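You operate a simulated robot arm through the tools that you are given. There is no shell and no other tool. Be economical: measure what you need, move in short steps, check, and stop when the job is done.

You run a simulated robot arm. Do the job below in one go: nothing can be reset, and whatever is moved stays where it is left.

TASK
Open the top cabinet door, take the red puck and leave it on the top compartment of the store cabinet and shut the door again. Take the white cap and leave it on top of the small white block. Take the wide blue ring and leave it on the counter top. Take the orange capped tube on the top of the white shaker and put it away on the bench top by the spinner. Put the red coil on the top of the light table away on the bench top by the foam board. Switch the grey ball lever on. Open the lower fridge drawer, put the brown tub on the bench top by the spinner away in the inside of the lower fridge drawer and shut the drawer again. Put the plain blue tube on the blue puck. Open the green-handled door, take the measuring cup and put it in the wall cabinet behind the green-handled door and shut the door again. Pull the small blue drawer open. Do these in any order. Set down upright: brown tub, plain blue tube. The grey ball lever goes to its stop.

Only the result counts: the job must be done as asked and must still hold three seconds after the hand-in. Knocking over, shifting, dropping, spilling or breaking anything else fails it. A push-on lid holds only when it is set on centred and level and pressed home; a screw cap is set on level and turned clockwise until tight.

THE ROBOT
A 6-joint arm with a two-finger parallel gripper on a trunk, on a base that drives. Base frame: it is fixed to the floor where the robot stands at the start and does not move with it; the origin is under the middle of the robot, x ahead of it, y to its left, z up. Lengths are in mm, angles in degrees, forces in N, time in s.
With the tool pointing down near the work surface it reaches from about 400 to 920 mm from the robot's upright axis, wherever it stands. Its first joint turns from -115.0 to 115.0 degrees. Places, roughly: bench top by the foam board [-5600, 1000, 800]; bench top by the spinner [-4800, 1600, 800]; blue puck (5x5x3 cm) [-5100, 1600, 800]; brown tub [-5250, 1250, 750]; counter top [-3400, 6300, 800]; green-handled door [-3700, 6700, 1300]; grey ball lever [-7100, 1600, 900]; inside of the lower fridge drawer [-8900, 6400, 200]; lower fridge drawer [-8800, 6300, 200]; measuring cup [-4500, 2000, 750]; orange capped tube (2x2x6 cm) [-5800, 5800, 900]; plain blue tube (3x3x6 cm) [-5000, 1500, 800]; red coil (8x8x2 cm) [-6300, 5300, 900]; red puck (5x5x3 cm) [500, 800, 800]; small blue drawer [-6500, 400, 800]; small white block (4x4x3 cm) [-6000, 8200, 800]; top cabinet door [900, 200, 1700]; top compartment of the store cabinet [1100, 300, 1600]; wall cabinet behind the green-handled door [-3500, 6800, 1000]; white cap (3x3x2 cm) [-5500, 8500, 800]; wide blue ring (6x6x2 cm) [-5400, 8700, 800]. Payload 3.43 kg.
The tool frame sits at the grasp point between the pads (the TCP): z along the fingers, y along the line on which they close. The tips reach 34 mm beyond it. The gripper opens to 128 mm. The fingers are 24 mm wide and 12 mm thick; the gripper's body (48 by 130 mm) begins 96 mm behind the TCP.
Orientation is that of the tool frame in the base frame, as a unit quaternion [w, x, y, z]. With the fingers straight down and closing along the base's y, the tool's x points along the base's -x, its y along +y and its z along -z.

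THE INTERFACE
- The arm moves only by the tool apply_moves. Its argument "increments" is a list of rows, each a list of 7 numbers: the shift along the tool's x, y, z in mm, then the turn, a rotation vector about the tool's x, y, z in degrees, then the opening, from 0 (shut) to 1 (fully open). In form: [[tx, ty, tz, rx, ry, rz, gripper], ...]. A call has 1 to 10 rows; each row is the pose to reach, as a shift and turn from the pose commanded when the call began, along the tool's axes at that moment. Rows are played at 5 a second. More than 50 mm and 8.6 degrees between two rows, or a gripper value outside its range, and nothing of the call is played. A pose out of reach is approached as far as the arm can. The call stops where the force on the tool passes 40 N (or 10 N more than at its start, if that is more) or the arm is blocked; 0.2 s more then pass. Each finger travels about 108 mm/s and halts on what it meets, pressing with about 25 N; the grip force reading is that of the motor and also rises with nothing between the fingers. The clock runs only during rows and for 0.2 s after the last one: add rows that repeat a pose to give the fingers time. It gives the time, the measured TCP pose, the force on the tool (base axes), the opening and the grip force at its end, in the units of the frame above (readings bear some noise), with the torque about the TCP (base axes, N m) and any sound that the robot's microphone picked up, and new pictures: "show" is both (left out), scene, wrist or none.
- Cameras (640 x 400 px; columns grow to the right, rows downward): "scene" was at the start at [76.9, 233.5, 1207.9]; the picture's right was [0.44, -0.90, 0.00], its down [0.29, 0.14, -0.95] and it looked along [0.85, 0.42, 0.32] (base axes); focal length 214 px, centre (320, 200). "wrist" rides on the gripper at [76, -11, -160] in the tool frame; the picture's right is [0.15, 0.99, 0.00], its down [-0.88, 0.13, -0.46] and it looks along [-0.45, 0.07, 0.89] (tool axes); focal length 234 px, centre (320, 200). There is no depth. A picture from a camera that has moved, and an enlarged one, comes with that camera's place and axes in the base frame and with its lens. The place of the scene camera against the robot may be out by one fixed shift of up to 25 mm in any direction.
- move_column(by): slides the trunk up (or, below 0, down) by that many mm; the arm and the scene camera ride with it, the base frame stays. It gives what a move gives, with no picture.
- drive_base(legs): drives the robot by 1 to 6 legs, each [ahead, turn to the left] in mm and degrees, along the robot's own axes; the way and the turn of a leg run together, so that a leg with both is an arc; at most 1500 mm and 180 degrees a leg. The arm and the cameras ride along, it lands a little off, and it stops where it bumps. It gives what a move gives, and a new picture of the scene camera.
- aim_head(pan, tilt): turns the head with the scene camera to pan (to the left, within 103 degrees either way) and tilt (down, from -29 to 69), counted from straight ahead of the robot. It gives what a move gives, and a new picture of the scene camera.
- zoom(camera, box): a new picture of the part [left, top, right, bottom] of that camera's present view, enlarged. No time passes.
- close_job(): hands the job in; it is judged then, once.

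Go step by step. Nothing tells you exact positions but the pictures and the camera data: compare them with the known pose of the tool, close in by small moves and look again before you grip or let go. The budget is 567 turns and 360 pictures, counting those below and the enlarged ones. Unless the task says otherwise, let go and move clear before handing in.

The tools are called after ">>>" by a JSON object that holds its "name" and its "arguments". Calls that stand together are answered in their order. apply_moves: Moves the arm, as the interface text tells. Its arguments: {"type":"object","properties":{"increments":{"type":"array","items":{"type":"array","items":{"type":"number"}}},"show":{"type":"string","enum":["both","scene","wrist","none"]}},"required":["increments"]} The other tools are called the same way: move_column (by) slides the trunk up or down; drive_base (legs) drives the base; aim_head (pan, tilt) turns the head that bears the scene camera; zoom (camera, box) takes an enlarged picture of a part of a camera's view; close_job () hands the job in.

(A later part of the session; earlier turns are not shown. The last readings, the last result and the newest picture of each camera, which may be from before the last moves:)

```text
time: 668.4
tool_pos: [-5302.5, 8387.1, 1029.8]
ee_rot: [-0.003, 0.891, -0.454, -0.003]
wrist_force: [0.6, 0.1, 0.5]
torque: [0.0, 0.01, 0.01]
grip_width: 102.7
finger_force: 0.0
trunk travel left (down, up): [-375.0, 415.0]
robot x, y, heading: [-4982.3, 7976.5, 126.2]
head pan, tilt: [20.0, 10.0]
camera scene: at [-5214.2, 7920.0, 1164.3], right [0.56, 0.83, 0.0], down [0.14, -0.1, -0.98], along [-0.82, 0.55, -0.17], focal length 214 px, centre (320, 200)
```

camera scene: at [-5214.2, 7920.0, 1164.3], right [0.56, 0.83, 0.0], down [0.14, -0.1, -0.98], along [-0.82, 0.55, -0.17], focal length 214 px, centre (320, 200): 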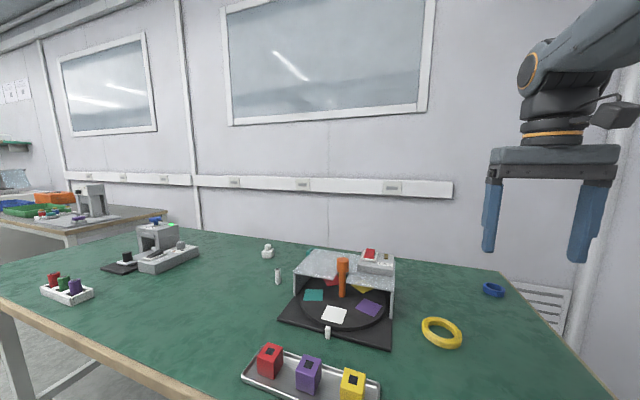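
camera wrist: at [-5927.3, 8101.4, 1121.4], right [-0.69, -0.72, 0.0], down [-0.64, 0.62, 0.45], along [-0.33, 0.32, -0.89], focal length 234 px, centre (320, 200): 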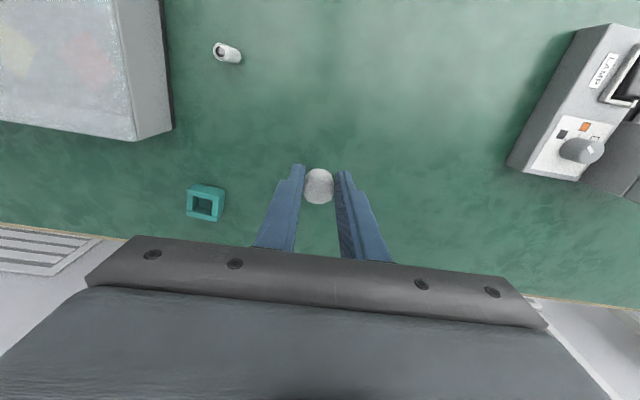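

>>> {"name": "apply_moves", "arguments": {"increments": [[-45, -12, 10, 0, 0, 0, 0.7], [-90, -24, 20, 0, 0, 0, 0.7], [-135, -36, 30, 0, 0, 0, 0.7], [-180, -48, 40, 0, 0, 0, 0.7], [-225, -60, 50, 0, 0, 0, 0.7], [-265, -72, 70, 0, 0, 0, 0.7], [-292, -82, 105, 0, 0, 0, 0.7], [-292, -82, 140, 0, 0, 0, 0.7]], "show": "wrist"}}

```text
time: 670.1
tool_pos: [-5409.1, 8672.6, 890.5]
ee_rot: [-0.002, 0.891, -0.453, -0.002]
wrist_force: [-0.4, 0.2, 0.1]
torque: [0.03, 0.02, 0.01]
grip_width: 89.3
finger_force: 0.1
trunk travel left (down, up): [-375.0, 415.0]
robot x, y, heading: [-4983.8, 7973.2, 126.0]
head pan, tilt: [20.0, 10.0]
camera wrist: at [-5355.4, 8617.5, 1049.5], right [-0.71, -0.7, 0.0], down [-0.62, 0.63, 0.46], along [-0.32, 0.33, -0.89], focal length 234 px, centre (320, 200)
```

wrist: 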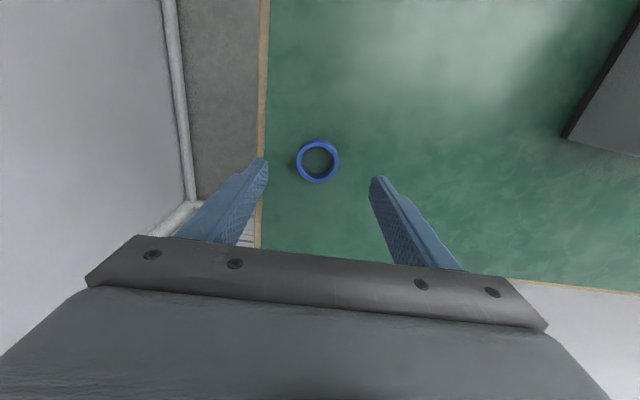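

>>> {"name": "apply_moves", "arguments": {"increments": [[-12, -2, 45, 0, 0, 0, 0.65], [-12, -2, 85, 0, 0, 0, 0.65], [-12, -2, 91, 0, 0, 0, 0.5], [-12, -2, 91, 0, 0, 0, 0.35], [-12, -2, 91, 0, 0, 0, 0.3], [-12, -2, 91, 0, 0, 0, 0.3]], "show": "wrist"}}

```text
time: 671.5
tool_pos: [-5415.3, 8682.6, 799.9]
ee_rot: [-0.002, 0.892, -0.453, -0.003]
wrist_force: [-1.0, 0.3, 0.5]
torque: [0.01, -0.02, -0.01]
grip_width: 50.2
finger_force: 25.2
trunk travel left (down, up): [-375.0, 415.0]
robot x, y, heading: [-4983.4, 7977.8, 126.1]
head pan, tilt: [20.0, 10.0]
camera wrist: at [-5360.8, 8628.4, 959.0], right [-0.71, -0.7, 0.0], down [-0.62, 0.63, 0.46], along [-0.32, 0.33, -0.89], focal length 234 px, centre (320, 200)
```

wrist: 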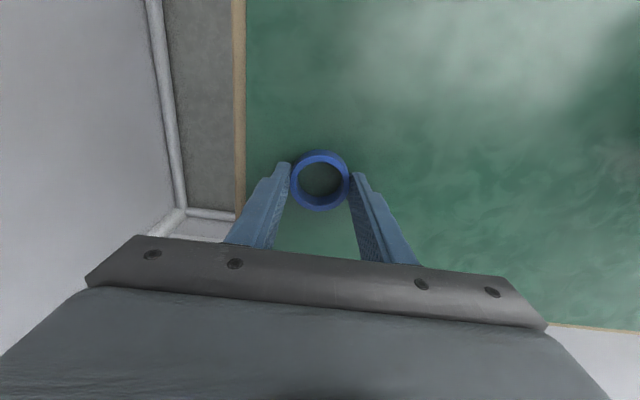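

Ring gripped. Lifting, retracting and driving to the counter.

>>> {"name": "apply_moves", "arguments": {"increments": [[0, 0, -45, 0, 0, 0, 0.3], [0, 0, -90, 0, 0, 0, 0.3], [30, 0, -125, 0, 0, 0, 0.3], [75, 0, -140, 0, 0, 0, 0.3], [120, 0, -155, 0, 0, 0, 0.3], [165, 0, -170, 0, 0, 0, 0.3], [210, 0, -185, 0, 0, 0, 0.3], [255, 0, -200, 0, 0, 0, 0.3], [290, 0, -210, 0, 0, 0, 0.3]], "show": "none"}}

>>> {"name": "drive_base", "arguments": {"legs": [[-160, 0], [0, 165.6], [1500, 0], [700, 0], [0, 106.5]]}}

```text
time: 673.5
tool_pos: [-5242.7, 8446.6, 1008.2]
ee_rot: [-0.002, 0.892, -0.452, -0.002]
wrist_force: [0.3, 0.6, -0.3]
torque: [-0.03, 0.0, 0.01]
grip_width: 50.3
finger_force: 24.4
trunk travel left (down, up): [-375.0, 415.0]
robot x, y, heading: [-4985.3, 7976.3, 126.0]
head pan, tilt: [20.0, 10.0]
```

```text
time: 694.9
tool_pos: [-3474.0, 5773.4, 1012.4]
ee_rot: [0.003, 0.026, 1.0, -0.008]
wrist_force: [-5.4, -23.9, 2.3]
torque: [3.55, -0.8, -0.25]
grip_width: 50.2
finger_force: 24.7
trunk travel left (down, up): [-375.0, 415.0]
robot x, y, heading: [-4000.3, 5867.5, -2.3]
head pan, tilt: [20.0, 10.0]
stopped in leg 5: the force on the tool passed its limit at 141 N (the readings are from after the stop); the commanded pose is now the measured one
camera scene: at [-3897.3, 6095.3, 1164.6], right [0.31, -0.95, 0.0], down [-0.17, -0.05, -0.98], along [0.94, 0.3, -0.17], focal length 214 px, centre (320, 200)
```

scene: 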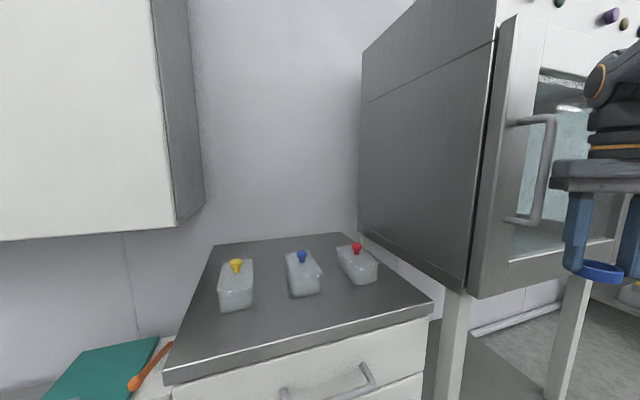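

The tool bumped the oven handle during the last turn. I'll turn back off it, reverse to get room, and then face the counter.

>>> {"name": "drive_base", "arguments": {"legs": [[0, -12], [-330, 0], [0, 52]]}}

```text
time: 700.1
tool_pos: [-3855.1, 6216.0, 1010.2]
ee_rot: [0.006, -0.319, 0.948, -0.008]
wrist_force: [0.4, -0.4, -0.3]
torque: [0.0, 0.01, -0.02]
grip_width: 49.8
finger_force: 25.0
trunk travel left (down, up): [-375.0, 415.0]
robot x, y, heading: [-4319.3, 5950.8, 37.7]
head pan, tilt: [20.0, 10.0]
camera scene: at [-4384.1, 6188.1, 1164.3], right [0.85, -0.53, 0.0], down [-0.09, -0.15, -0.98], along [0.53, 0.83, -0.17], focal length 214 px, centre (320, 200)
```

scene: 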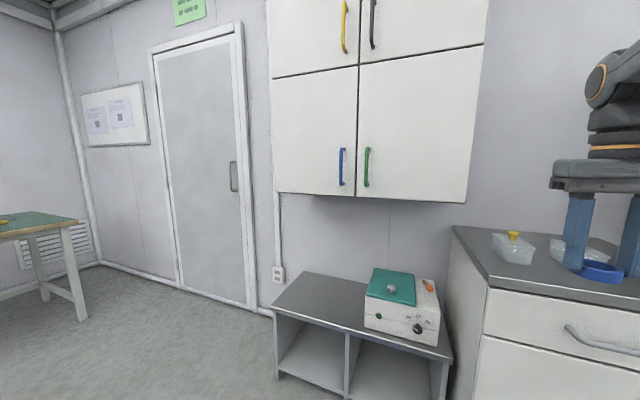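

Clear now, ring still held. I'll move it over the counter's front strip, in front of the dishes.

>>> {"name": "apply_moves", "arguments": {"increments": [[-45, -14, 0, 0, 0, 0, 0.3], [-90, -28, 0, 0, 0, 0, 0.3], [-135, -42, 0, 0, 0, 0, 0.3], [-180, -56, 0, 0, 0, 0, 0.3], [-225, -70, 10, 0, 0, 0, 0.3], [-265, -82, 25, 0, 0, 0, 0.3], [-278, -86, 60, 0, 0, 0, 0.3]], "show": "wrist"}}

```text
time: 701.7
tool_pos: [-3581.6, 6315.6, 953.0]
ee_rot: [0.008, -0.318, 0.948, -0.007]
wrist_force: [0.4, -0.7, 0.6]
torque: [0.0, -0.06, -0.02]
grip_width: 50.3
finger_force: 24.6
trunk travel left (down, up): [-375.0, 415.0]
robot x, y, heading: [-4320.9, 5948.2, 37.7]
head pan, tilt: [20.0, 10.0]
camera wrist: at [-3637.4, 6263.6, 1112.2], right [-0.71, 0.7, -0.02], down [0.62, 0.64, 0.46], along [0.33, 0.32, -0.89], focal length 234 px, centre (320, 200)
```

wrist: 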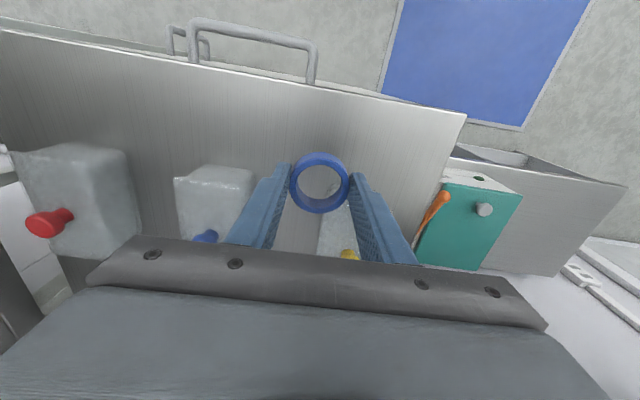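

The spot is clear. Lowering the ring.

>>> {"name": "apply_moves", "arguments": {"increments": [[0, 0, 30, 0, 0, 0, 0.3], [0, 0, 55, 0, 0, 0, 0.3]], "show": "none"}}

>>> {"name": "apply_moves", "arguments": {"increments": [[0, 0, 4, 0, 0, 0, 0.3], [0, 0, 8, 0, 0, 0, 0.3], [0, 0, 12, 0, 0, 0, 0.3]], "show": "none"}}

```text
time: 702.3
tool_pos: [-3582.0, 6315.5, 898.5]
ee_rot: [0.005, -0.318, 0.948, -0.007]
wrist_force: [-0.7, 0.2, 0.7]
torque: [0.0, 0.04, 0.01]
grip_width: 49.9
finger_force: 24.6
trunk travel left (down, up): [-375.0, 415.0]
robot x, y, heading: [-4319.3, 5949.2, 38.0]
head pan, tilt: [20.0, 10.0]
```

```text
time: 703.1
tool_pos: [-3579.6, 6315.9, 889.7]
ee_rot: [0.008, -0.318, 0.948, -0.007]
wrist_force: [0.0, 0.8, 14.3]
torque: [0.29, 0.14, 0.01]
grip_width: 50.1
finger_force: 24.4
trunk travel left (down, up): [-375.0, 415.0]
robot x, y, heading: [-4321.4, 5951.7, 37.6]
head pan, tilt: [20.0, 10.0]
```

Contact with the counter top. Releasing and rising.

>>> {"name": "apply_moves", "arguments": {"increments": [[0, 0, 0, 0, 0, 0, 0.45], [0, 0, 0, 0, 0, 0, 0.55], [0, 0, -40, 0, 0, 0, 0.55], [0, 0, -85, 0, 0, 0, 0.55], [40, 15, -100, 0, 0, 0, 0.5], [80, 30, -110, 0, 0, 0, 0.5], [125, 45, -110, 0, 0, 0, 0.5], [170, 60, -110, 0, 0, 0, 0.5], [215, 75, -110, 0, 0, 0, 0.5], [255, 85, -110, 0, 0, 0, 0.5]], "show": "wrist"}}

```text
time: 705.3
tool_pos: [-3839.2, 6227.1, 992.6]
ee_rot: [0.006, -0.317, 0.948, -0.007]
wrist_force: [0.3, -0.1, 0.1]
torque: [-0.02, 0.03, 0.0]
grip_width: 64.1
finger_force: 0.1
trunk travel left (down, up): [-375.0, 415.0]
robot x, y, heading: [-4322.4, 5950.2, 37.6]
head pan, tilt: [20.0, 10.0]
camera wrist: at [-3895.3, 6175.1, 1152.1], right [-0.71, 0.7, -0.02], down [0.62, 0.64, 0.46], along [0.33, 0.32, -0.89], focal length 234 px, centre (320, 200)
```

wrist: 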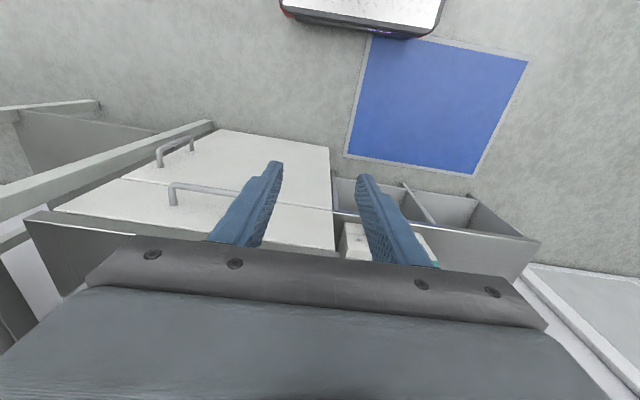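

Next the fridge drawer. Driving along the north aisle.

>>> {"name": "drive_base", "arguments": {"legs": [[0, 114.2], [1500, 0], [200, 0], [0, 65], [1500, 0], [600, 0]]}}

>>> {"name": "aim_head", "arguments": {"pan": -40, "tilt": 20}}

```text
time: 731.5
tool_pos: [-8014.1, 5282.7, 994.2]
ee_rot: [-0.007, 0.956, 0.292, -0.005]
wrist_force: [-0.1, 0.0, 1.0]
torque: [-0.02, -0.01, -0.02]
grip_width: 63.8
finger_force: 0.1
trunk travel left (down, up): [-375.0, 415.0]
robot x, y, heading: [-7522.3, 5534.6, -145.3]
head pan, tilt: [20.0, 10.0]
camera scene: at [-7455.0, 5299.5, 1164.3], right [-0.82, 0.58, 0.0], down [0.1, 0.14, -0.98], along [-0.57, -0.8, -0.17], focal length 214 px, centre (320, 200)
```

scene: 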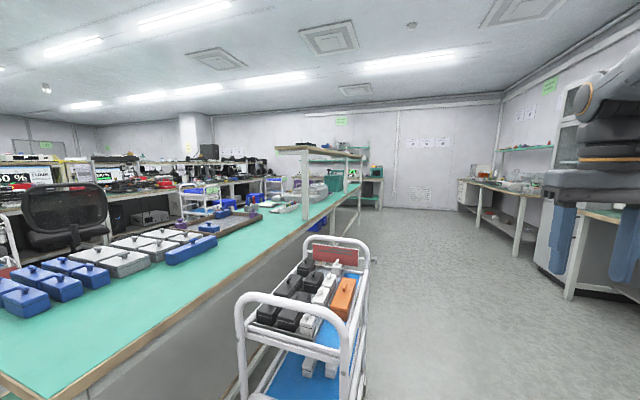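

```text
time: 732.8
tool_pos: [-8012.6, 5283.1, 993.2]
ee_rot: [-0.007, 0.956, 0.292, -0.006]
wrist_force: [-0.5, -0.2, -0.3]
torque: [-0.02, 0.0, 0.01]
grip_width: 63.9
finger_force: 0.1
trunk travel left (down, up): [-375.0, 415.0]
robot x, y, heading: [-7516.5, 5536.5, -145.4]
head pan, tilt: [-40.0, 20.0]
camera scene: at [-7493.9, 5383.9, 1148.1], right [0.09, 1.0, 0.0], down [0.34, -0.03, -0.94], along [-0.94, 0.09, -0.34], focal length 214 px, centre (320, 200)
```

scene: 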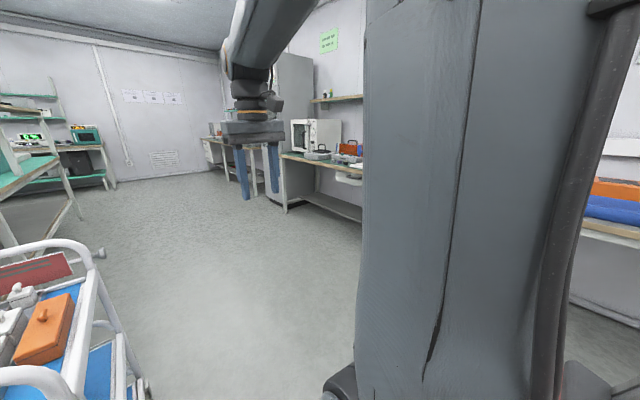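

>>> {"name": "drive_base", "arguments": {"legs": [[0, -35], [560, 0], [0, -51]]}}

>>> {"name": "aim_head", "arguments": {"pan": 10, "tilt": 30}}

```text
time: 739.9
tool_pos: [-8338.4, 6016.8, 993.8]
ee_rot: [-0.009, 0.897, -0.441, 0.001]
wrist_force: [1.0, 0.8, 0.0]
torque: [-0.02, 0.01, -0.01]
grip_width: 64.3
finger_force: 0.1
trunk travel left (down, up): [-375.0, 415.0]
robot x, y, heading: [-8058.7, 5533.6, 128.3]
head pan, tilt: [-40.0, 20.0]
camera scene: at [-8201.8, 5514.2, 1148.1], right [1.0, -0.03, 0.0], down [-0.01, -0.34, -0.94], along [0.03, 0.94, -0.34], focal length 214 px, centre (320, 200)
```

scene: 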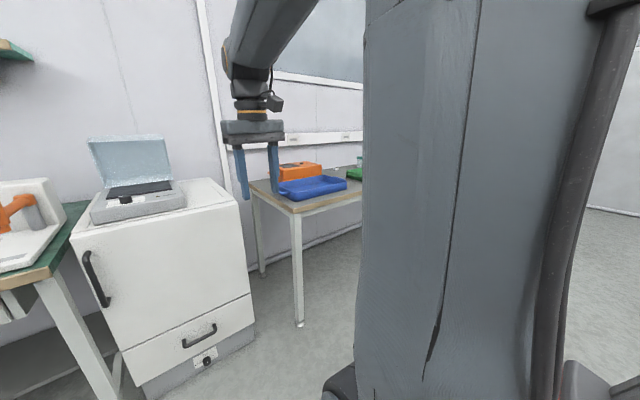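

```text
time: 741.0
tool_pos: [-8339.0, 6016.4, 994.5]
ee_rot: [-0.009, 0.897, -0.441, 0.001]
wrist_force: [-0.2, -0.3, -0.8]
torque: [0.03, 0.0, 0.0]
grip_width: 64.0
finger_force: 0.0
trunk travel left (down, up): [-375.0, 415.0]
robot x, y, heading: [-8054.4, 5537.0, 128.3]
head pan, tilt: [10.0, 30.0]
camera scene: at [-8272.0, 5481.2, 1132.0], right [0.66, 0.75, 0.0], down [0.37, -0.33, -0.87], along [-0.65, 0.58, -0.5], focal length 214 px, centre (320, 200)
```

scene: 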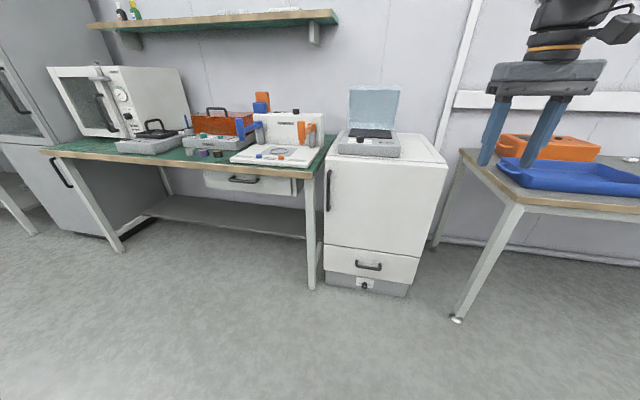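

The lower drawer of the white fridge has a horizontal black handle at about [-8727, 6239, 225]. I'll drive up, lower the trunk, and turn the tool so its fingers straddle the bar front-to-back.

>>> {"name": "drive_base", "arguments": {"legs": [[185, 0]]}}

>>> {"name": "move_column", "arguments": {"by": -370}}

>>> {"name": "apply_moves", "arguments": {"increments": [[0, 0, 0, 0, 0, -8.5, 0.4], [0, 0, 0, 0, 0, -17, 0.4], [0, 0, 0, 0, 0, -25.5, 0.4], [0, 0, 0, 0, 0, -34, 0.4], [0, 0, 0, 0, 0, -42.5, 0.4], [0, 0, 0, 0, 0, -51, 0.4], [0, 0, 0, 0, 0, -59.5, 0.4], [0, 0, 0, 0, 0, -68, 0.4], [0, 0, 0, 0, 0, -76.5, 0.4], [0, 0, 0, 0, 0, -85, 0.4]], "show": "none"}}

```text
time: 742.5
tool_pos: [-8453.5, 6159.6, 994.9]
ee_rot: [-0.009, 0.898, -0.441, 0.0]
wrist_force: [-0.6, -0.3, 0.2]
torque: [0.0, 0.02, 0.06]
grip_width: 64.0
finger_force: 0.1
trunk travel left (down, up): [-375.0, 415.0]
robot x, y, heading: [-8167.6, 5676.8, 128.6]
head pan, tilt: [10.0, 30.0]
camera scene: at [-8386.1, 5624.7, 1132.0], right [0.66, 0.75, 0.0], down [0.37, -0.33, -0.87], along [-0.65, 0.57, -0.5], focal length 214 px, centre (320, 200)
```

scene: 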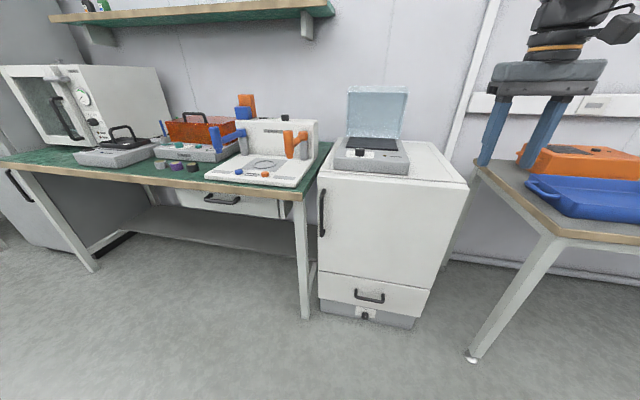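

```text
time: 746.1
tool_pos: [-8453.1, 6159.7, 623.9]
ee_rot: [-0.01, 0.898, -0.44, 0.0]
wrist_force: [0.4, -0.2, -0.6]
torque: [0.0, -0.01, 0.0]
grip_width: 64.0
finger_force: 0.0
trunk travel left (down, up): [-5.0, 785.0]
robot x, y, heading: [-8170.6, 5680.1, 128.5]
head pan, tilt: [10.0, 30.0]
```

```text
time: 748.3
tool_pos: [-8452.5, 6159.4, 624.3]
ee_rot: [-0.007, 0.959, 0.283, 0.007]
wrist_force: [-0.3, -0.4, -0.1]
torque: [-0.02, -0.01, -0.03]
grip_width: 51.3
finger_force: 0.1
trunk travel left (down, up): [-5.0, 785.0]
robot x, y, heading: [-8168.3, 5678.4, 128.6]
head pan, tilt: [10.0, 30.0]
```

Since the fridge face is flush above the drawer, I'll tilt the tool 45° forward while approaching the handle.

>>> {"name": "apply_moves", "arguments": {"increments": [[-20, -13, 35, 5, 0, -3, 0.5], [-40, -26, 70, 10, 0, -5, 0.5], [-60, -39, 105, 17, 0, -5, 0.5], [-80, -52, 140, 24, 0, -5, 0.5], [-100, -65, 175, 31, 0, -5, 0.5], [-120, -78, 210, 38, 0, -5, 0.5], [-140, -91, 240, 45, 0, -5, 0.5], [-160, -103, 270, 45, 0, -5, 0.5], [-180, -115, 298, 45, 0, -5, 0.5]], "show": "wrist"}}

```text
time: 750.3
tool_pos: [-8672.0, 6173.0, 324.5]
ee_rot: [-0.372, 0.872, 0.302, -0.1]
wrist_force: [-0.4, 0.1, 0.2]
torque: [0.0, -0.06, -0.06]
grip_width: 64.1
finger_force: 0.0
out of reach, approached as far as the arm can: row 6, 7, 8, 9
trunk travel left (down, up): [-5.0, 785.0]
robot x, y, heading: [-8171.8, 5679.0, 128.4]
head pan, tilt: [10.0, 30.0]
camera wrist: at [-8552.6, 6132.0, 448.7], right [0.56, -0.45, -0.69], down [-0.46, -0.87, 0.18], along [-0.68, 0.22, -0.7], focal length 234 px, centre (320, 200)
```

wrist: 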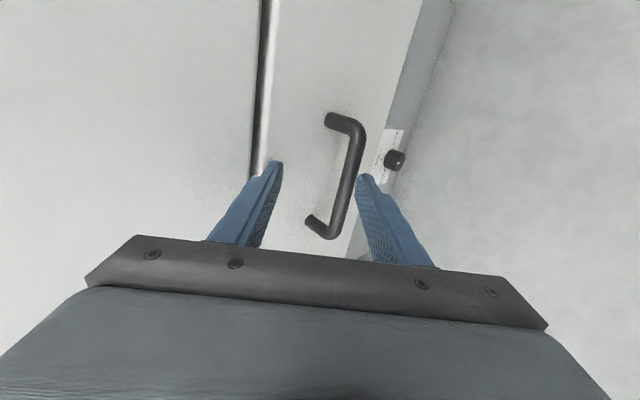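

>>> {"name": "apply_moves", "arguments": {"increments": [[0, 8, 25, 0, 0, 0, 0.5], [0, 16, 50, 0, 0, 0, 0.5]], "show": "wrist"}}

```text
time: 750.7
tool_pos: [-8677.9, 6177.0, 312.2]
ee_rot: [-0.376, 0.87, 0.303, -0.102]
wrist_force: [17.8, -20.4, 27.3]
torque: [1.51, 0.79, -0.39]
grip_width: 63.8
finger_force: 0.1
trunk travel left (down, up): [-5.0, 785.0]
robot x, y, heading: [-8171.0, 5680.9, 128.4]
head pan, tilt: [10.0, 30.0]
stopped in row 1: the force on the tool passed its limit at 99 N (the readings are from after the stop); the commanded pose is now the measured one
camera wrist: at [-8556.4, 6136.5, 436.0], right [0.56, -0.44, -0.7], down [-0.46, -0.87, 0.18], along [-0.69, 0.22, -0.69], focal length 234 px, centre (320, 200)
```

wrist: 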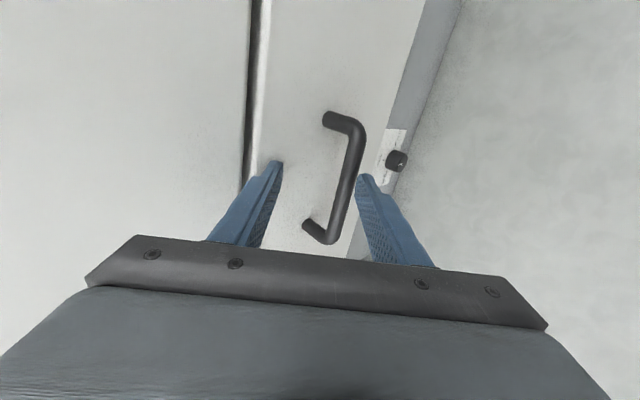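

The upper fingertip touched the fridge face. I'll back off and check from the scene camera.

>>> {"name": "apply_moves", "arguments": {"increments": [[0, 0, -20, 0, 0, 0, 0.5], [0, 0, -45, 0, 0, 0, 0.5]], "show": "wrist"}}

>>> {"name": "zoom", "arguments": {"camera": "scene", "box": [260, 150, 460, 290]}}

```text
time: 751.3
tool_pos: [-8678.8, 6164.2, 345.4]
ee_rot: [-0.374, 0.871, 0.303, -0.101]
wrist_force: [0.0, 0.5, -0.4]
torque: [-0.01, 0.02, -0.01]
grip_width: 63.9
finger_force: 0.0
out of reach, approached as far as the arm can: row 1, 2
trunk travel left (down, up): [-5.0, 785.0]
robot x, y, heading: [-8168.3, 5682.6, 128.3]
head pan, tilt: [10.0, 30.0]
camera wrist: at [-8558.1, 6123.1, 468.1], right [0.56, -0.44, -0.7], down [-0.46, -0.87, 0.18], along [-0.69, 0.22, -0.69], focal length 234 px, centre (320, 200)
```

wrist: 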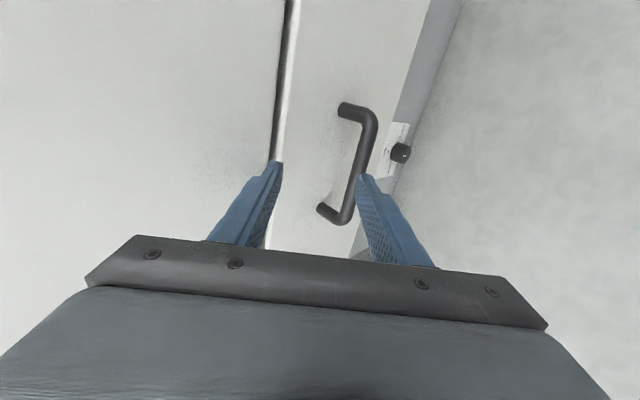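

```text
2.86 times, centred on (360, 220) of scene
camera zoom: at [-8450.3, 5705.3, 761.9], right [0.66, 0.75, 0.0], down [0.37, -0.33, -0.87], along [-0.65, 0.57, -0.5], focal length 613 px, centre (206, 143)
```

zoom: 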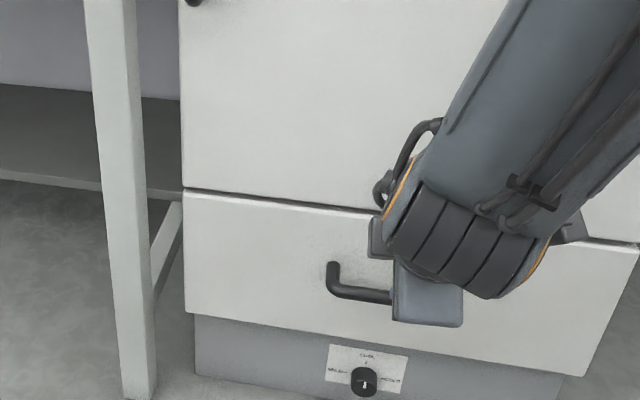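

Two wrist views put the bar at [-8692, 6187, 258]. I'll approach so the bar sits near the fingertips.

>>> {"name": "apply_moves", "arguments": {"increments": [[0, 21, 0, 0, 0, 0, 0.4], [0, 42, 5, 0, 0, 0, 0.36], [0, 43, 25, 0, 0, 0, 0.36], [0, 43, 42, 0, 0, 0, 0.36]], "show": "wrist"}}

```text
time: 752.3
tool_pos: [-8677.8, 6166.0, 283.3]
ee_rot: [-0.375, 0.87, 0.303, -0.101]
wrist_force: [0.4, -0.3, -0.7]
torque: [-0.02, -0.03, -0.02]
grip_width: 46.2
finger_force: 0.0
out of reach, approached as far as the arm can: row 1, 2, 3
trunk travel left (down, up): [-5.0, 785.0]
robot x, y, heading: [-8173.5, 5681.9, 128.6]
head pan, tilt: [10.0, 30.0]
camera wrist: at [-8556.7, 6125.2, 407.2], right [0.56, -0.44, -0.7], down [-0.46, -0.87, 0.18], along [-0.69, 0.22, -0.69], focal length 234 px, centre (320, 200)
```

wrist: 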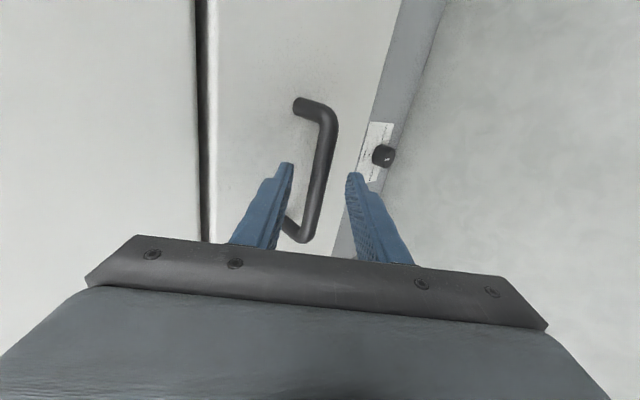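

>>> {"name": "apply_moves", "arguments": {"increments": [[0, 0, 8, 0, 0, 0, 0.36], [0, 0, 15, 0, 0, 0, 0.36], [0, 0, 15, 0, 0, 0, 0.2], [0, 0, 15, 0, 0, 0, 0.05], [0, 0, 15, 0, 0, 0, 0.05]], "show": "none"}}

```text
time: 753.5
tool_pos: [-8682.5, 6175.0, 273.7]
ee_rot: [-0.375, 0.87, 0.303, -0.102]
wrist_force: [-1.7, 0.2, 3.4]
torque: [-0.45, 0.72, -0.86]
grip_width: 16.6
finger_force: 44.3
trunk travel left (down, up): [-5.0, 785.0]
robot x, y, heading: [-8171.5, 5680.0, 128.5]
head pan, tilt: [10.0, 30.0]
```

Gripped. Pulling the drawer: first a little by arm, then by backing the base straight.

>>> {"name": "apply_moves", "arguments": {"increments": [[0.4, 10, -10, 0, 0, 0, 0.05], [0.8, 21, -21, 0, 0, 0, 0.05], [1.2, 35, -35, 0, 0, 0, 0.05], [1.6, 49, -50, 0, 0, 0, 0.05]], "show": "none"}}

>>> {"name": "drive_base", "arguments": {"legs": [[-200, 0]]}}

```text
time: 754.3
tool_pos: [-8678.0, 6161.4, 272.9]
ee_rot: [-0.378, 0.871, 0.297, -0.101]
wrist_force: [3.3, 2.1, 8.1]
torque: [0.0, 0.12, -1.77]
grip_width: 16.8
finger_force: 44.6
out of reach, approached as far as the arm can: row 2, 3
trunk travel left (down, up): [-5.0, 785.0]
robot x, y, heading: [-8173.3, 5683.3, 128.3]
head pan, tilt: [10.0, 30.0]
stopped in row 3: the force on the tool passed its limit at 88 N (the readings are from after the stop); the commanded pose is now the measured one
```

```text
time: 755.9
tool_pos: [-8552.7, 6008.1, 270.5]
ee_rot: [-0.376, 0.872, 0.296, -0.099]
wrist_force: [28.1, 21.1, 3.0]
torque: [-0.22, 0.31, -1.25]
grip_width: 16.6
finger_force: 44.8
trunk travel left (down, up): [-5.0, 785.0]
robot x, y, heading: [-8046.7, 5528.8, 128.1]
head pan, tilt: [10.0, 30.0]
camera scene: at [-8327.4, 5552.9, 762.0], right [0.67, 0.74, 0.0], down [0.37, -0.34, -0.87], along [-0.64, 0.58, -0.5], focal length 214 px, centre (320, 200)
```

scene: 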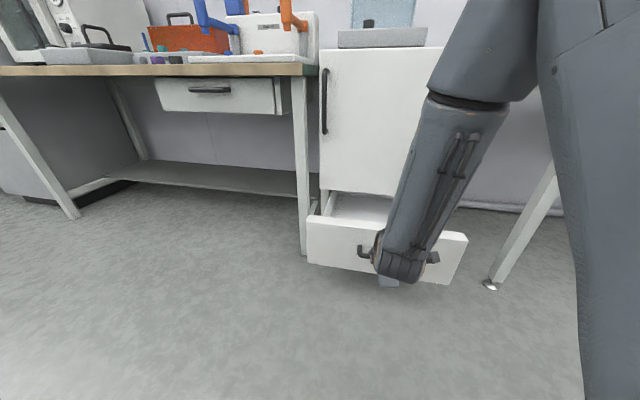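

The drawer slides out with the base. Pulling 90 mm more.

>>> {"name": "drive_base", "arguments": {"legs": [[-90, 0]]}}

>>> {"name": "apply_moves", "arguments": {"increments": [[0, 0, 0, 0, 0, 0, 0.2], [0, 0, 0, 0, 0, 0, 0.36], [0, 10, -40, 0, 0, 0, 0.36], [0, 10, -80, 0, 0, 0, 0.36], [0, -10, -120, 0, 0, 0, 0.4], [0, -40, -150, 0, 0, 0, 0.4]], "show": "none"}}

>>> {"name": "aim_head", "arguments": {"pan": 15, "tilt": 45}}

```text
time: 757.0
tool_pos: [-8498.3, 5934.5, 271.8]
ee_rot: [-0.376, 0.872, 0.297, -0.099]
wrist_force: [-29.1, -20.8, -3.2]
torque: [-0.75, 0.97, -0.37]
grip_width: 16.1
finger_force: 45.3
trunk travel left (down, up): [-5.0, 785.0]
robot x, y, heading: [-7993.1, 5453.1, 128.0]
head pan, tilt: [10.0, 30.0]
camera scene: at [-8271.8, 5479.8, 761.9], right [0.67, 0.75, 0.0], down [0.37, -0.33, -0.87], along [-0.65, 0.58, -0.5], focal length 214 px, centre (320, 200)
```

scene: 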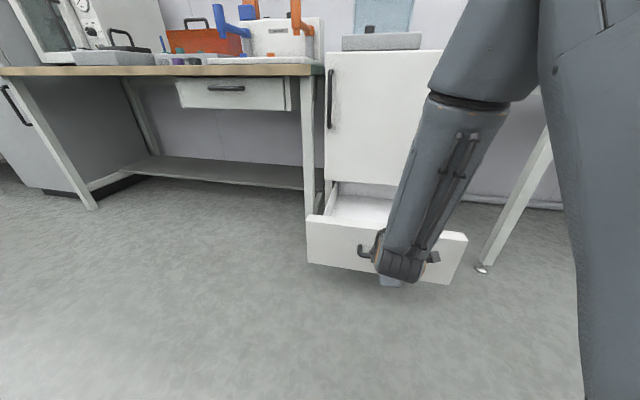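

```text
time: 758.4
tool_pos: [-8503.2, 5886.5, 424.5]
ee_rot: [-0.374, 0.873, 0.298, -0.099]
wrist_force: [-0.6, 0.8, -0.4]
torque: [0.03, -0.01, 0.0]
grip_width: 51.0
finger_force: 0.1
out of reach, approached as far as the arm can: row 3, 4, 5, 6
trunk travel left (down, up): [-5.0, 785.0]
robot x, y, heading: [-7992.3, 5449.0, 128.3]
head pan, tilt: [10.0, 30.0]
```

```text
time: 759.2
tool_pos: [-8502.9, 5886.8, 424.8]
ee_rot: [-0.375, 0.872, 0.297, -0.099]
wrist_force: [-0.3, -0.1, -0.4]
torque: [0.05, 0.01, 0.03]
grip_width: 51.3
finger_force: 0.0
trunk travel left (down, up): [-5.0, 785.0]
robot x, y, heading: [-7993.7, 5452.2, 128.2]
head pan, tilt: [15.0, 45.0]
camera scene: at [-8269.3, 5468.3, 739.4], right [0.6, 0.8, 0.0], down [0.57, -0.42, -0.71], along [-0.57, 0.42, -0.71], focal length 214 px, centre (320, 200)
```

scene: 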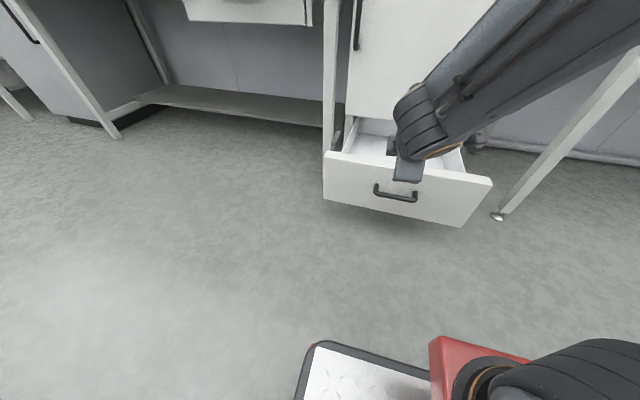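

The drawer is open about 300 mm. I'll raise the trunk, restore the tool, and go for the red coil.

>>> {"name": "move_column", "arguments": {"by": 370}}

>>> {"name": "apply_moves", "arguments": {"increments": [[0, 0, -10, -8, 0, 0, 0.5], [0, 0, -20, -16, 0, 0, 0.5], [0, 0, -30, -24, 0, 0, 0.5], [0, 0, -40, -32, 0, 0, 0.5], [0, 0, -50, -40, 0, 0, 0.5], [0, 0, -50, -45, 0, 0, 0.5]], "show": "none"}}

>>> {"name": "apply_moves", "arguments": {"increments": [[0, 0, 0, 0, 0, 8.5, 0.5], [0, 0, 0, 0, 0, 17, 0.5], [0, 0, 0, 0, 0, 25.5, 0.5], [0, 0, 0, 0, 0, 34, 0.5], [0, 0, 0, 0, 0, 42.5, 0.5], [0, 0, 0, 0, 0, 51, 0.5], [0, 0, 0, 0, 0, 59.5, 0.5], [0, 0, 0, 0, 0, 68, 0.5], [0, 0, 0, 0, 0, 76.5, 0.5], [0, 0, 0, 0, 0, 85, 0.5]], "show": "none"}}

```text
time: 762.8
tool_pos: [-8507.4, 5887.4, 796.8]
ee_rot: [-0.376, 0.872, 0.297, -0.1]
wrist_force: [0.0, -0.2, 0.3]
torque: [0.01, 0.0, 0.01]
grip_width: 51.1
finger_force: 0.0
trunk travel left (down, up): [-375.0, 415.0]
robot x, y, heading: [-7992.9, 5454.9, 128.2]
head pan, tilt: [15.0, 45.0]
```

```text
time: 764.1
tool_pos: [-8488.2, 5856.0, 830.5]
ee_rot: [-0.012, 0.949, 0.313, 0.02]
wrist_force: [-0.4, 0.5, -0.1]
torque: [-0.02, 0.02, -0.02]
grip_width: 64.0
finger_force: 0.0
trunk travel left (down, up): [-375.0, 415.0]
robot x, y, heading: [-7990.8, 5453.2, 128.3]
head pan, tilt: [15.0, 45.0]
```

```text
time: 766.4
tool_pos: [-8487.8, 5857.6, 830.8]
ee_rot: [-0.024, 0.911, -0.412, 0.008]
wrist_force: [-0.5, -0.6, 0.5]
torque: [0.0, -0.03, 0.01]
grip_width: 64.2
finger_force: 0.1
trunk travel left (down, up): [-375.0, 415.0]
robot x, y, heading: [-7987.8, 5452.6, 128.1]
head pan, tilt: [15.0, 45.0]
```

>>> {"name": "drive_base", "arguments": {"legs": [[0, -109.8], [1325, 0], [0, -69]]}}

>>> {"name": "aim_head", "arguments": {"pan": 0, "tilt": 30}}

```text
time: 780.1
tool_pos: [-6199.3, 5545.2, 831.7]
ee_rot: [-0.003, 0.351, 0.936, -0.018]
wrist_force: [18.9, 22.8, 0.5]
torque: [-0.28, 0.22, -0.25]
grip_width: 47.4
finger_force: 0.0
trunk travel left (down, up): [-375.0, 415.0]
robot x, y, heading: [-6748.4, 5873.4, -43.8]
head pan, tilt: [15.0, 45.0]
stopped in leg 3: the force on the tool passed its limit at 57 N (the readings are from after the stop); the commanded pose is now the measured one
camera scene: at [-6533.2, 5976.0, 1109.1], right [-0.48, -0.88, 0.0], down [-0.62, 0.34, -0.71], along [0.62, -0.34, -0.71], focal length 214 px, centre (320, 200)
```

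scene: 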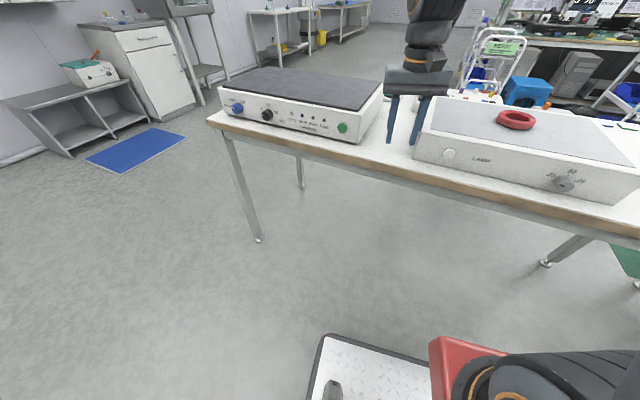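

```text
time: 780.9
tool_pos: [-6198.2, 5542.9, 831.4]
ee_rot: [-0.003, 0.351, 0.936, -0.019]
wrist_force: [21.8, 28.8, 3.1]
torque: [-0.38, 0.32, -0.36]
grip_width: 43.4
finger_force: 0.0
trunk travel left (down, up): [-375.0, 415.0]
robot x, y, heading: [-6747.8, 5869.9, -44.3]
head pan, tilt: [0.0, 30.0]
camera scene: at [-6538.7, 5952.3, 1131.7], right [-0.7, -0.72, 0.0], down [-0.36, 0.35, -0.87], along [0.62, -0.6, -0.5], focal length 214 px, centre (320, 200)
```

scene: 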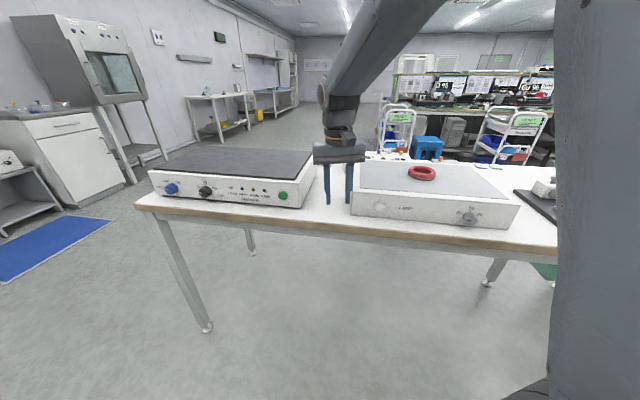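

I left the tool too low and it nudged the side of the light table. Raising it straight up now.

>>> {"name": "apply_moves", "arguments": {"increments": [[0, 3, -5, 0, 0, 0, 0.35], [0, 5, -30, 0, 0, 0, 0.35], [0, 5, -75, 0, 0, 0, 0.5], [0, 5, -120, 0, 0, 0, 0.6], [0, 5, -165, 0, 0, 0, 0.8]], "show": "wrist"}}

```text
time: 782.1
tool_pos: [-6193.8, 5549.7, 995.5]
ee_rot: [-0.004, 0.351, 0.936, -0.019]
wrist_force: [0.2, 0.0, -0.3]
torque: [0.03, 0.01, -0.01]
grip_width: 102.3
finger_force: 0.1
trunk travel left (down, up): [-375.0, 415.0]
robot x, y, heading: [-6752.2, 5870.7, -44.3]
head pan, tilt: [0.0, 30.0]
camera wrist: at [-6254.7, 5598.2, 1154.9], right [0.54, 0.84, -0.04], down [0.76, -0.47, 0.45], along [0.36, -0.28, -0.89], focal length 234 px, centre (320, 200)
```

wrist: 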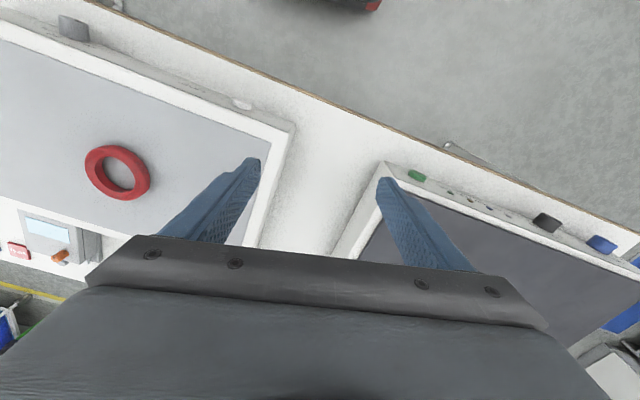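

The coil is at about [-6321, 5280]. Moving over it.

>>> {"name": "apply_moves", "arguments": {"increments": [[-12, -45, 0, 0, 0, 0, 0.9], [-24, -90, 0, 0, 0, 0, 0.9], [-36, -135, 0, 0, 0, 0, 0.9], [-48, -180, 0, 0, 0, 0, 0.9], [-60, -225, 0, 0, 0, 0, 0.9], [-72, -268, 10, 0, 0, 0, 0.9], [-80, -286, 40, 0, 0, 0, 0.9]], "show": "wrist"}}

```text
time: 783.7
tool_pos: [-6322.6, 5280.4, 967.7]
ee_rot: [-0.004, 0.351, 0.936, -0.019]
wrist_force: [-0.9, -0.6, 0.2]
torque: [-0.06, -0.04, -0.02]
grip_width: 115.3
finger_force: 0.1
trunk travel left (down, up): [-375.0, 415.0]
robot x, y, heading: [-6745.6, 5870.2, -44.1]
head pan, tilt: [0.0, 30.0]
camera wrist: at [-6383.8, 5328.7, 1126.8], right [0.54, 0.84, -0.04], down [0.76, -0.47, 0.46], along [0.36, -0.28, -0.89], focal length 234 px, centre (320, 200)
```

wrist: 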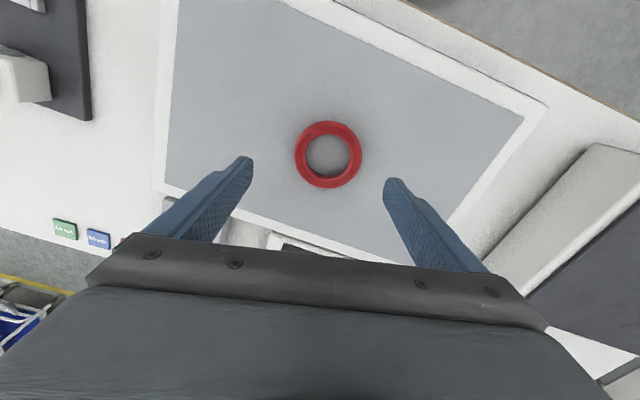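

>>> {"name": "apply_moves", "arguments": {"increments": [[-3, 9, 40, 0, 0, 0, 0.9], [-3, 9, 80, 0, 0, 0, 0.9], [-3, 9, 83, 0, 0, 0, 0.7], [-3, 9, 83, 0, 0, 0, 0.5], [-3, 9, 83, 0, 0, 0, 0.5], [-3, 9, 83, 0, 0, 0, 0.5]], "show": "wrist"}}

```text
time: 785.1
tool_pos: [-6315.0, 5283.8, 883.4]
ee_rot: [-0.004, 0.352, 0.936, -0.018]
wrist_force: [0.9, -0.3, 0.5]
torque: [0.0, -0.04, -0.04]
grip_width: 76.6
finger_force: 24.9
trunk travel left (down, up): [-375.0, 415.0]
robot x, y, heading: [-6749.0, 5873.3, -44.2]
head pan, tilt: [0.0, 30.0]
camera wrist: at [-6375.8, 5331.5, 1043.7], right [0.54, 0.84, -0.04], down [0.76, -0.47, 0.46], along [0.36, -0.28, -0.89], focal length 234 px, centre (320, 200)
```

wrist: 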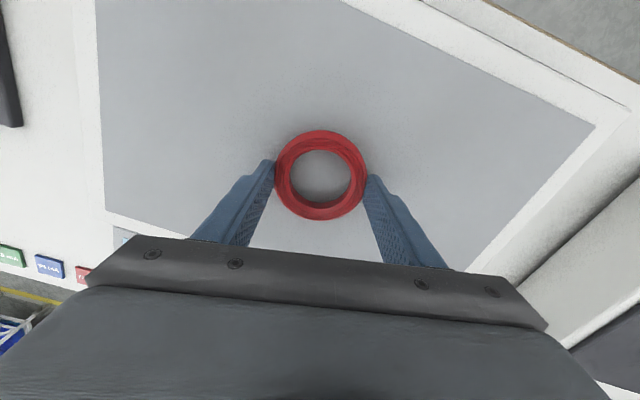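

Coil gripped. I'll lift and retract, then carry it around to the near-side aisle of the long bench.

>>> {"name": "apply_moves", "arguments": {"increments": [[0, 0, -45, 0, 0, 0, 0.5], [0, 0, -90, 0, 0, 0, 0.5], [20, 0, -130, 0, 0, 0, 0.5], [60, 20, -150, 0, 0, 0, 0.5], [100, 40, -150, 0, 0, 0, 0.5], [140, 60, -150, 0, 0, 0, 0.5], [180, 80, -150, 0, 0, 0, 0.5], [220, 100, -150, 0, 0, 0, 0.5]], "show": "none"}}

>>> {"name": "drive_base", "arguments": {"legs": [[0, 82.5], [1450, 0], [0, -90], [1500, 0], [520, 0]]}}

```text
time: 786.9
tool_pos: [-6412.7, 5510.2, 1030.8]
ee_rot: [-0.004, 0.352, 0.936, -0.019]
wrist_force: [0.4, -0.4, -1.2]
torque: [0.04, 0.03, 0.0]
grip_width: 76.4
finger_force: 25.2
trunk travel left (down, up): [-375.0, 415.0]
robot x, y, heading: [-6747.4, 5871.8, -44.3]
head pan, tilt: [0.0, 30.0]
```

```text
time: 811.2
tool_pos: [-4085.7, 4742.6, 1031.0]
ee_rot: [-0.006, 0.422, 0.906, -0.019]
wrist_force: [0.1, 0.5, -0.2]
torque: [0.01, 0.01, -0.04]
grip_width: 76.4
finger_force: 25.2
trunk travel left (down, up): [-375.0, 415.0]
robot x, y, heading: [-4359.9, 5151.0, -52.8]
head pan, tilt: [0.0, 30.0]
camera scene: at [-4144.2, 5197.8, 1132.0], right [-0.8, -0.6, 0.0], down [-0.3, 0.4, -0.87], along [0.52, -0.69, -0.5], focal length 214 px, centre (320, 200)
```

scene: 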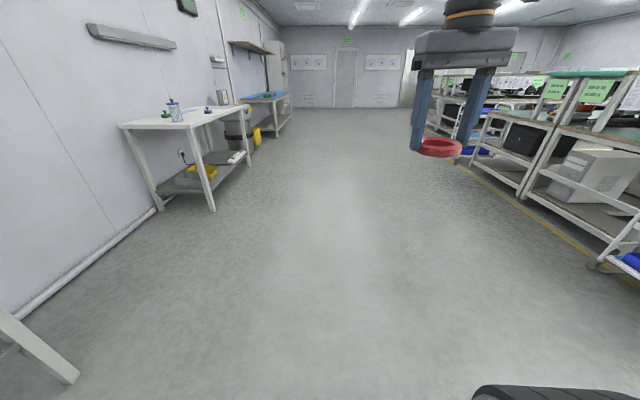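

>>> {"name": "drive_base", "arguments": {"legs": [[0, -15.2], [1500, 0], [1500, 0], [940, 0], [0, -73.7]]}}

```text
time: 834.4
tool_pos: [-3094.6, 1199.4, 1030.2]
ee_rot: [-0.016, 0.917, 0.398, -0.011]
wrist_force: [0.4, -0.5, 0.6]
torque: [0.01, 0.02, -0.01]
grip_width: 76.1
finger_force: 24.8
trunk travel left (down, up): [-375.0, 415.0]
robot x, y, heading: [-2719.8, 1523.4, -136.4]
head pan, tilt: [0.0, 30.0]
camera scene: at [-2646.9, 1321.2, 1132.0], right [-0.69, 0.72, 0.0], down [0.36, 0.35, -0.87], along [-0.63, -0.6, -0.5], focal length 214 px, centre (320, 200)
```

scene: 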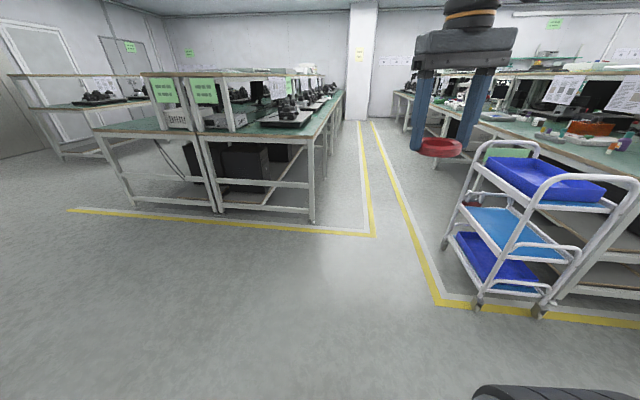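

>>> {"name": "drive_base", "arguments": {"legs": [[0, -11.5], [900, 0], [0, 6.5], [300, 0]]}}

```text
time: 842.1
tool_pos: [-4105.4, 554.7, 1031.1]
ee_rot: [-0.017, 0.932, 0.361, -0.01]
wrist_force: [-0.6, -0.6, 0.1]
torque: [0.01, 0.0, 0.03]
grip_width: 76.0
finger_force: 25.1
trunk travel left (down, up): [-375.0, 415.0]
robot x, y, heading: [-3708.0, 846.7, -140.4]
head pan, tilt: [0.0, 30.0]
camera scene: at [-3651.3, 642.2, 1132.0], right [-0.64, 0.77, 0.0], down [0.39, 0.32, -0.87], along [-0.67, -0.55, -0.5], focal length 214 px, centre (320, 200)
```

scene: 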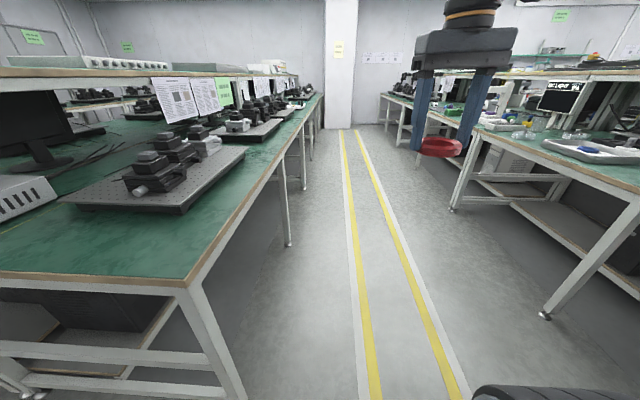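

>>> {"name": "drive_base", "arguments": {"legs": [[0, -1.8], [1450, 0], [0, -89.5], [570, 0]]}}

>>> {"name": "aim_head", "arguments": {"pan": 0, "tilt": 35}}

```text
time: 856.4
tool_pos: [-5457.9, 837.8, 1030.7]
ee_rot: [-0.019, 0.904, -0.427, 0.005]
wrist_force: [-0.3, -0.6, 0.0]
torque: [0.0, 0.0, 0.03]
grip_width: 76.1
finger_force: 25.6
trunk travel left (down, up): [-375.0, 415.0]
robot x, y, heading: [-5185.1, 425.5, 126.7]
head pan, tilt: [0.0, 30.0]
camera scene: at [-5390.3, 390.0, 1132.0], right [0.8, 0.6, 0.0], down [0.3, -0.4, -0.87], along [-0.52, 0.7, -0.5], focal length 214 px, centre (320, 200)
```

scene: 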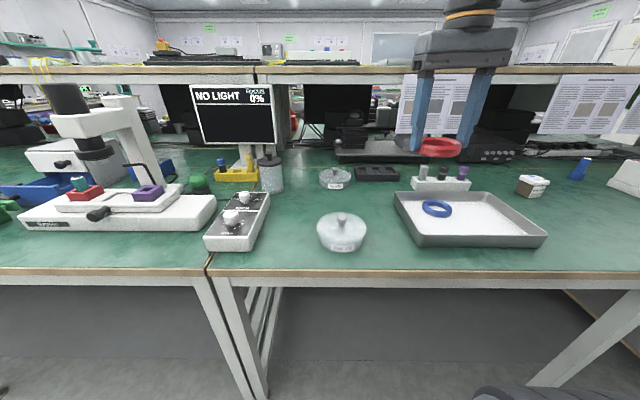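

```text
time: 857.0
tool_pos: [-5457.8, 839.5, 1031.4]
ee_rot: [-0.019, 0.904, -0.427, 0.005]
wrist_force: [0.6, -0.1, -0.8]
torque: [-0.01, 0.03, 0.0]
grip_width: 76.2
finger_force: 25.3
trunk travel left (down, up): [-375.0, 415.0]
robot x, y, heading: [-5187.2, 429.5, 126.8]
head pan, tilt: [0.0, 35.0]
camera scene: at [-5388.8, 388.1, 1124.2], right [0.8, 0.6, 0.0], down [0.34, -0.46, -0.82], along [-0.49, 0.66, -0.57], focal length 214 px, centre (320, 200)
```

scene: 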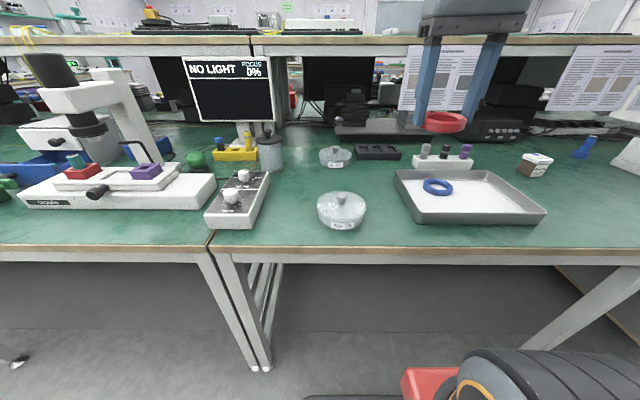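

The free bench spot by the black slotted foam is around [-5610, 980], between the glass lids and the tray. Moving the coil above it.

>>> {"name": "apply_moves", "arguments": {"increments": [[-45, 6, 0, 0, 0, 0, 0.5], [-90, 12, 0, 0, 0, 0, 0.5], [-135, 18, 10, 1, 1, 0, 0.5], [-180, 25, 30, 1, 2, 0, 0.5], [-205, 28, 70, 1, 2, 0, 0.5]], "show": "wrist"}}

```text
time: 858.2
tool_pos: [-5610.0, 982.2, 961.6]
ee_rot: [-0.019, 0.904, -0.426, 0.025]
wrist_force: [0.2, -1.1, 0.1]
torque: [0.07, 0.0, -0.01]
grip_width: 76.5
finger_force: 24.8
trunk travel left (down, up): [-375.0, 415.0]
robot x, y, heading: [-5183.1, 430.1, 126.4]
head pan, tilt: [0.0, 35.0]
camera wrist: at [-5560.4, 930.0, 1123.5], right [-0.67, -0.74, -0.05], down [-0.69, 0.59, 0.42], along [-0.28, 0.32, -0.9], focal length 234 px, centre (320, 200)
```

wrist: 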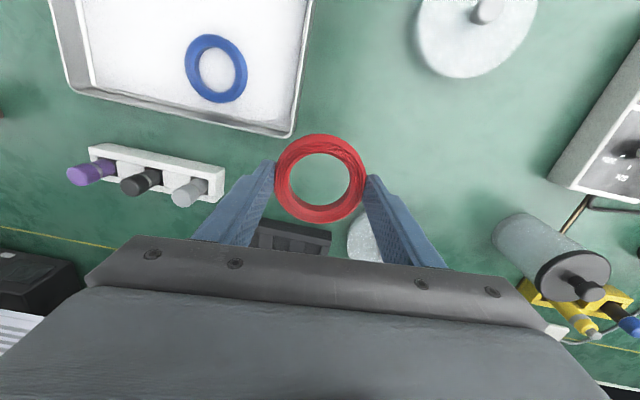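

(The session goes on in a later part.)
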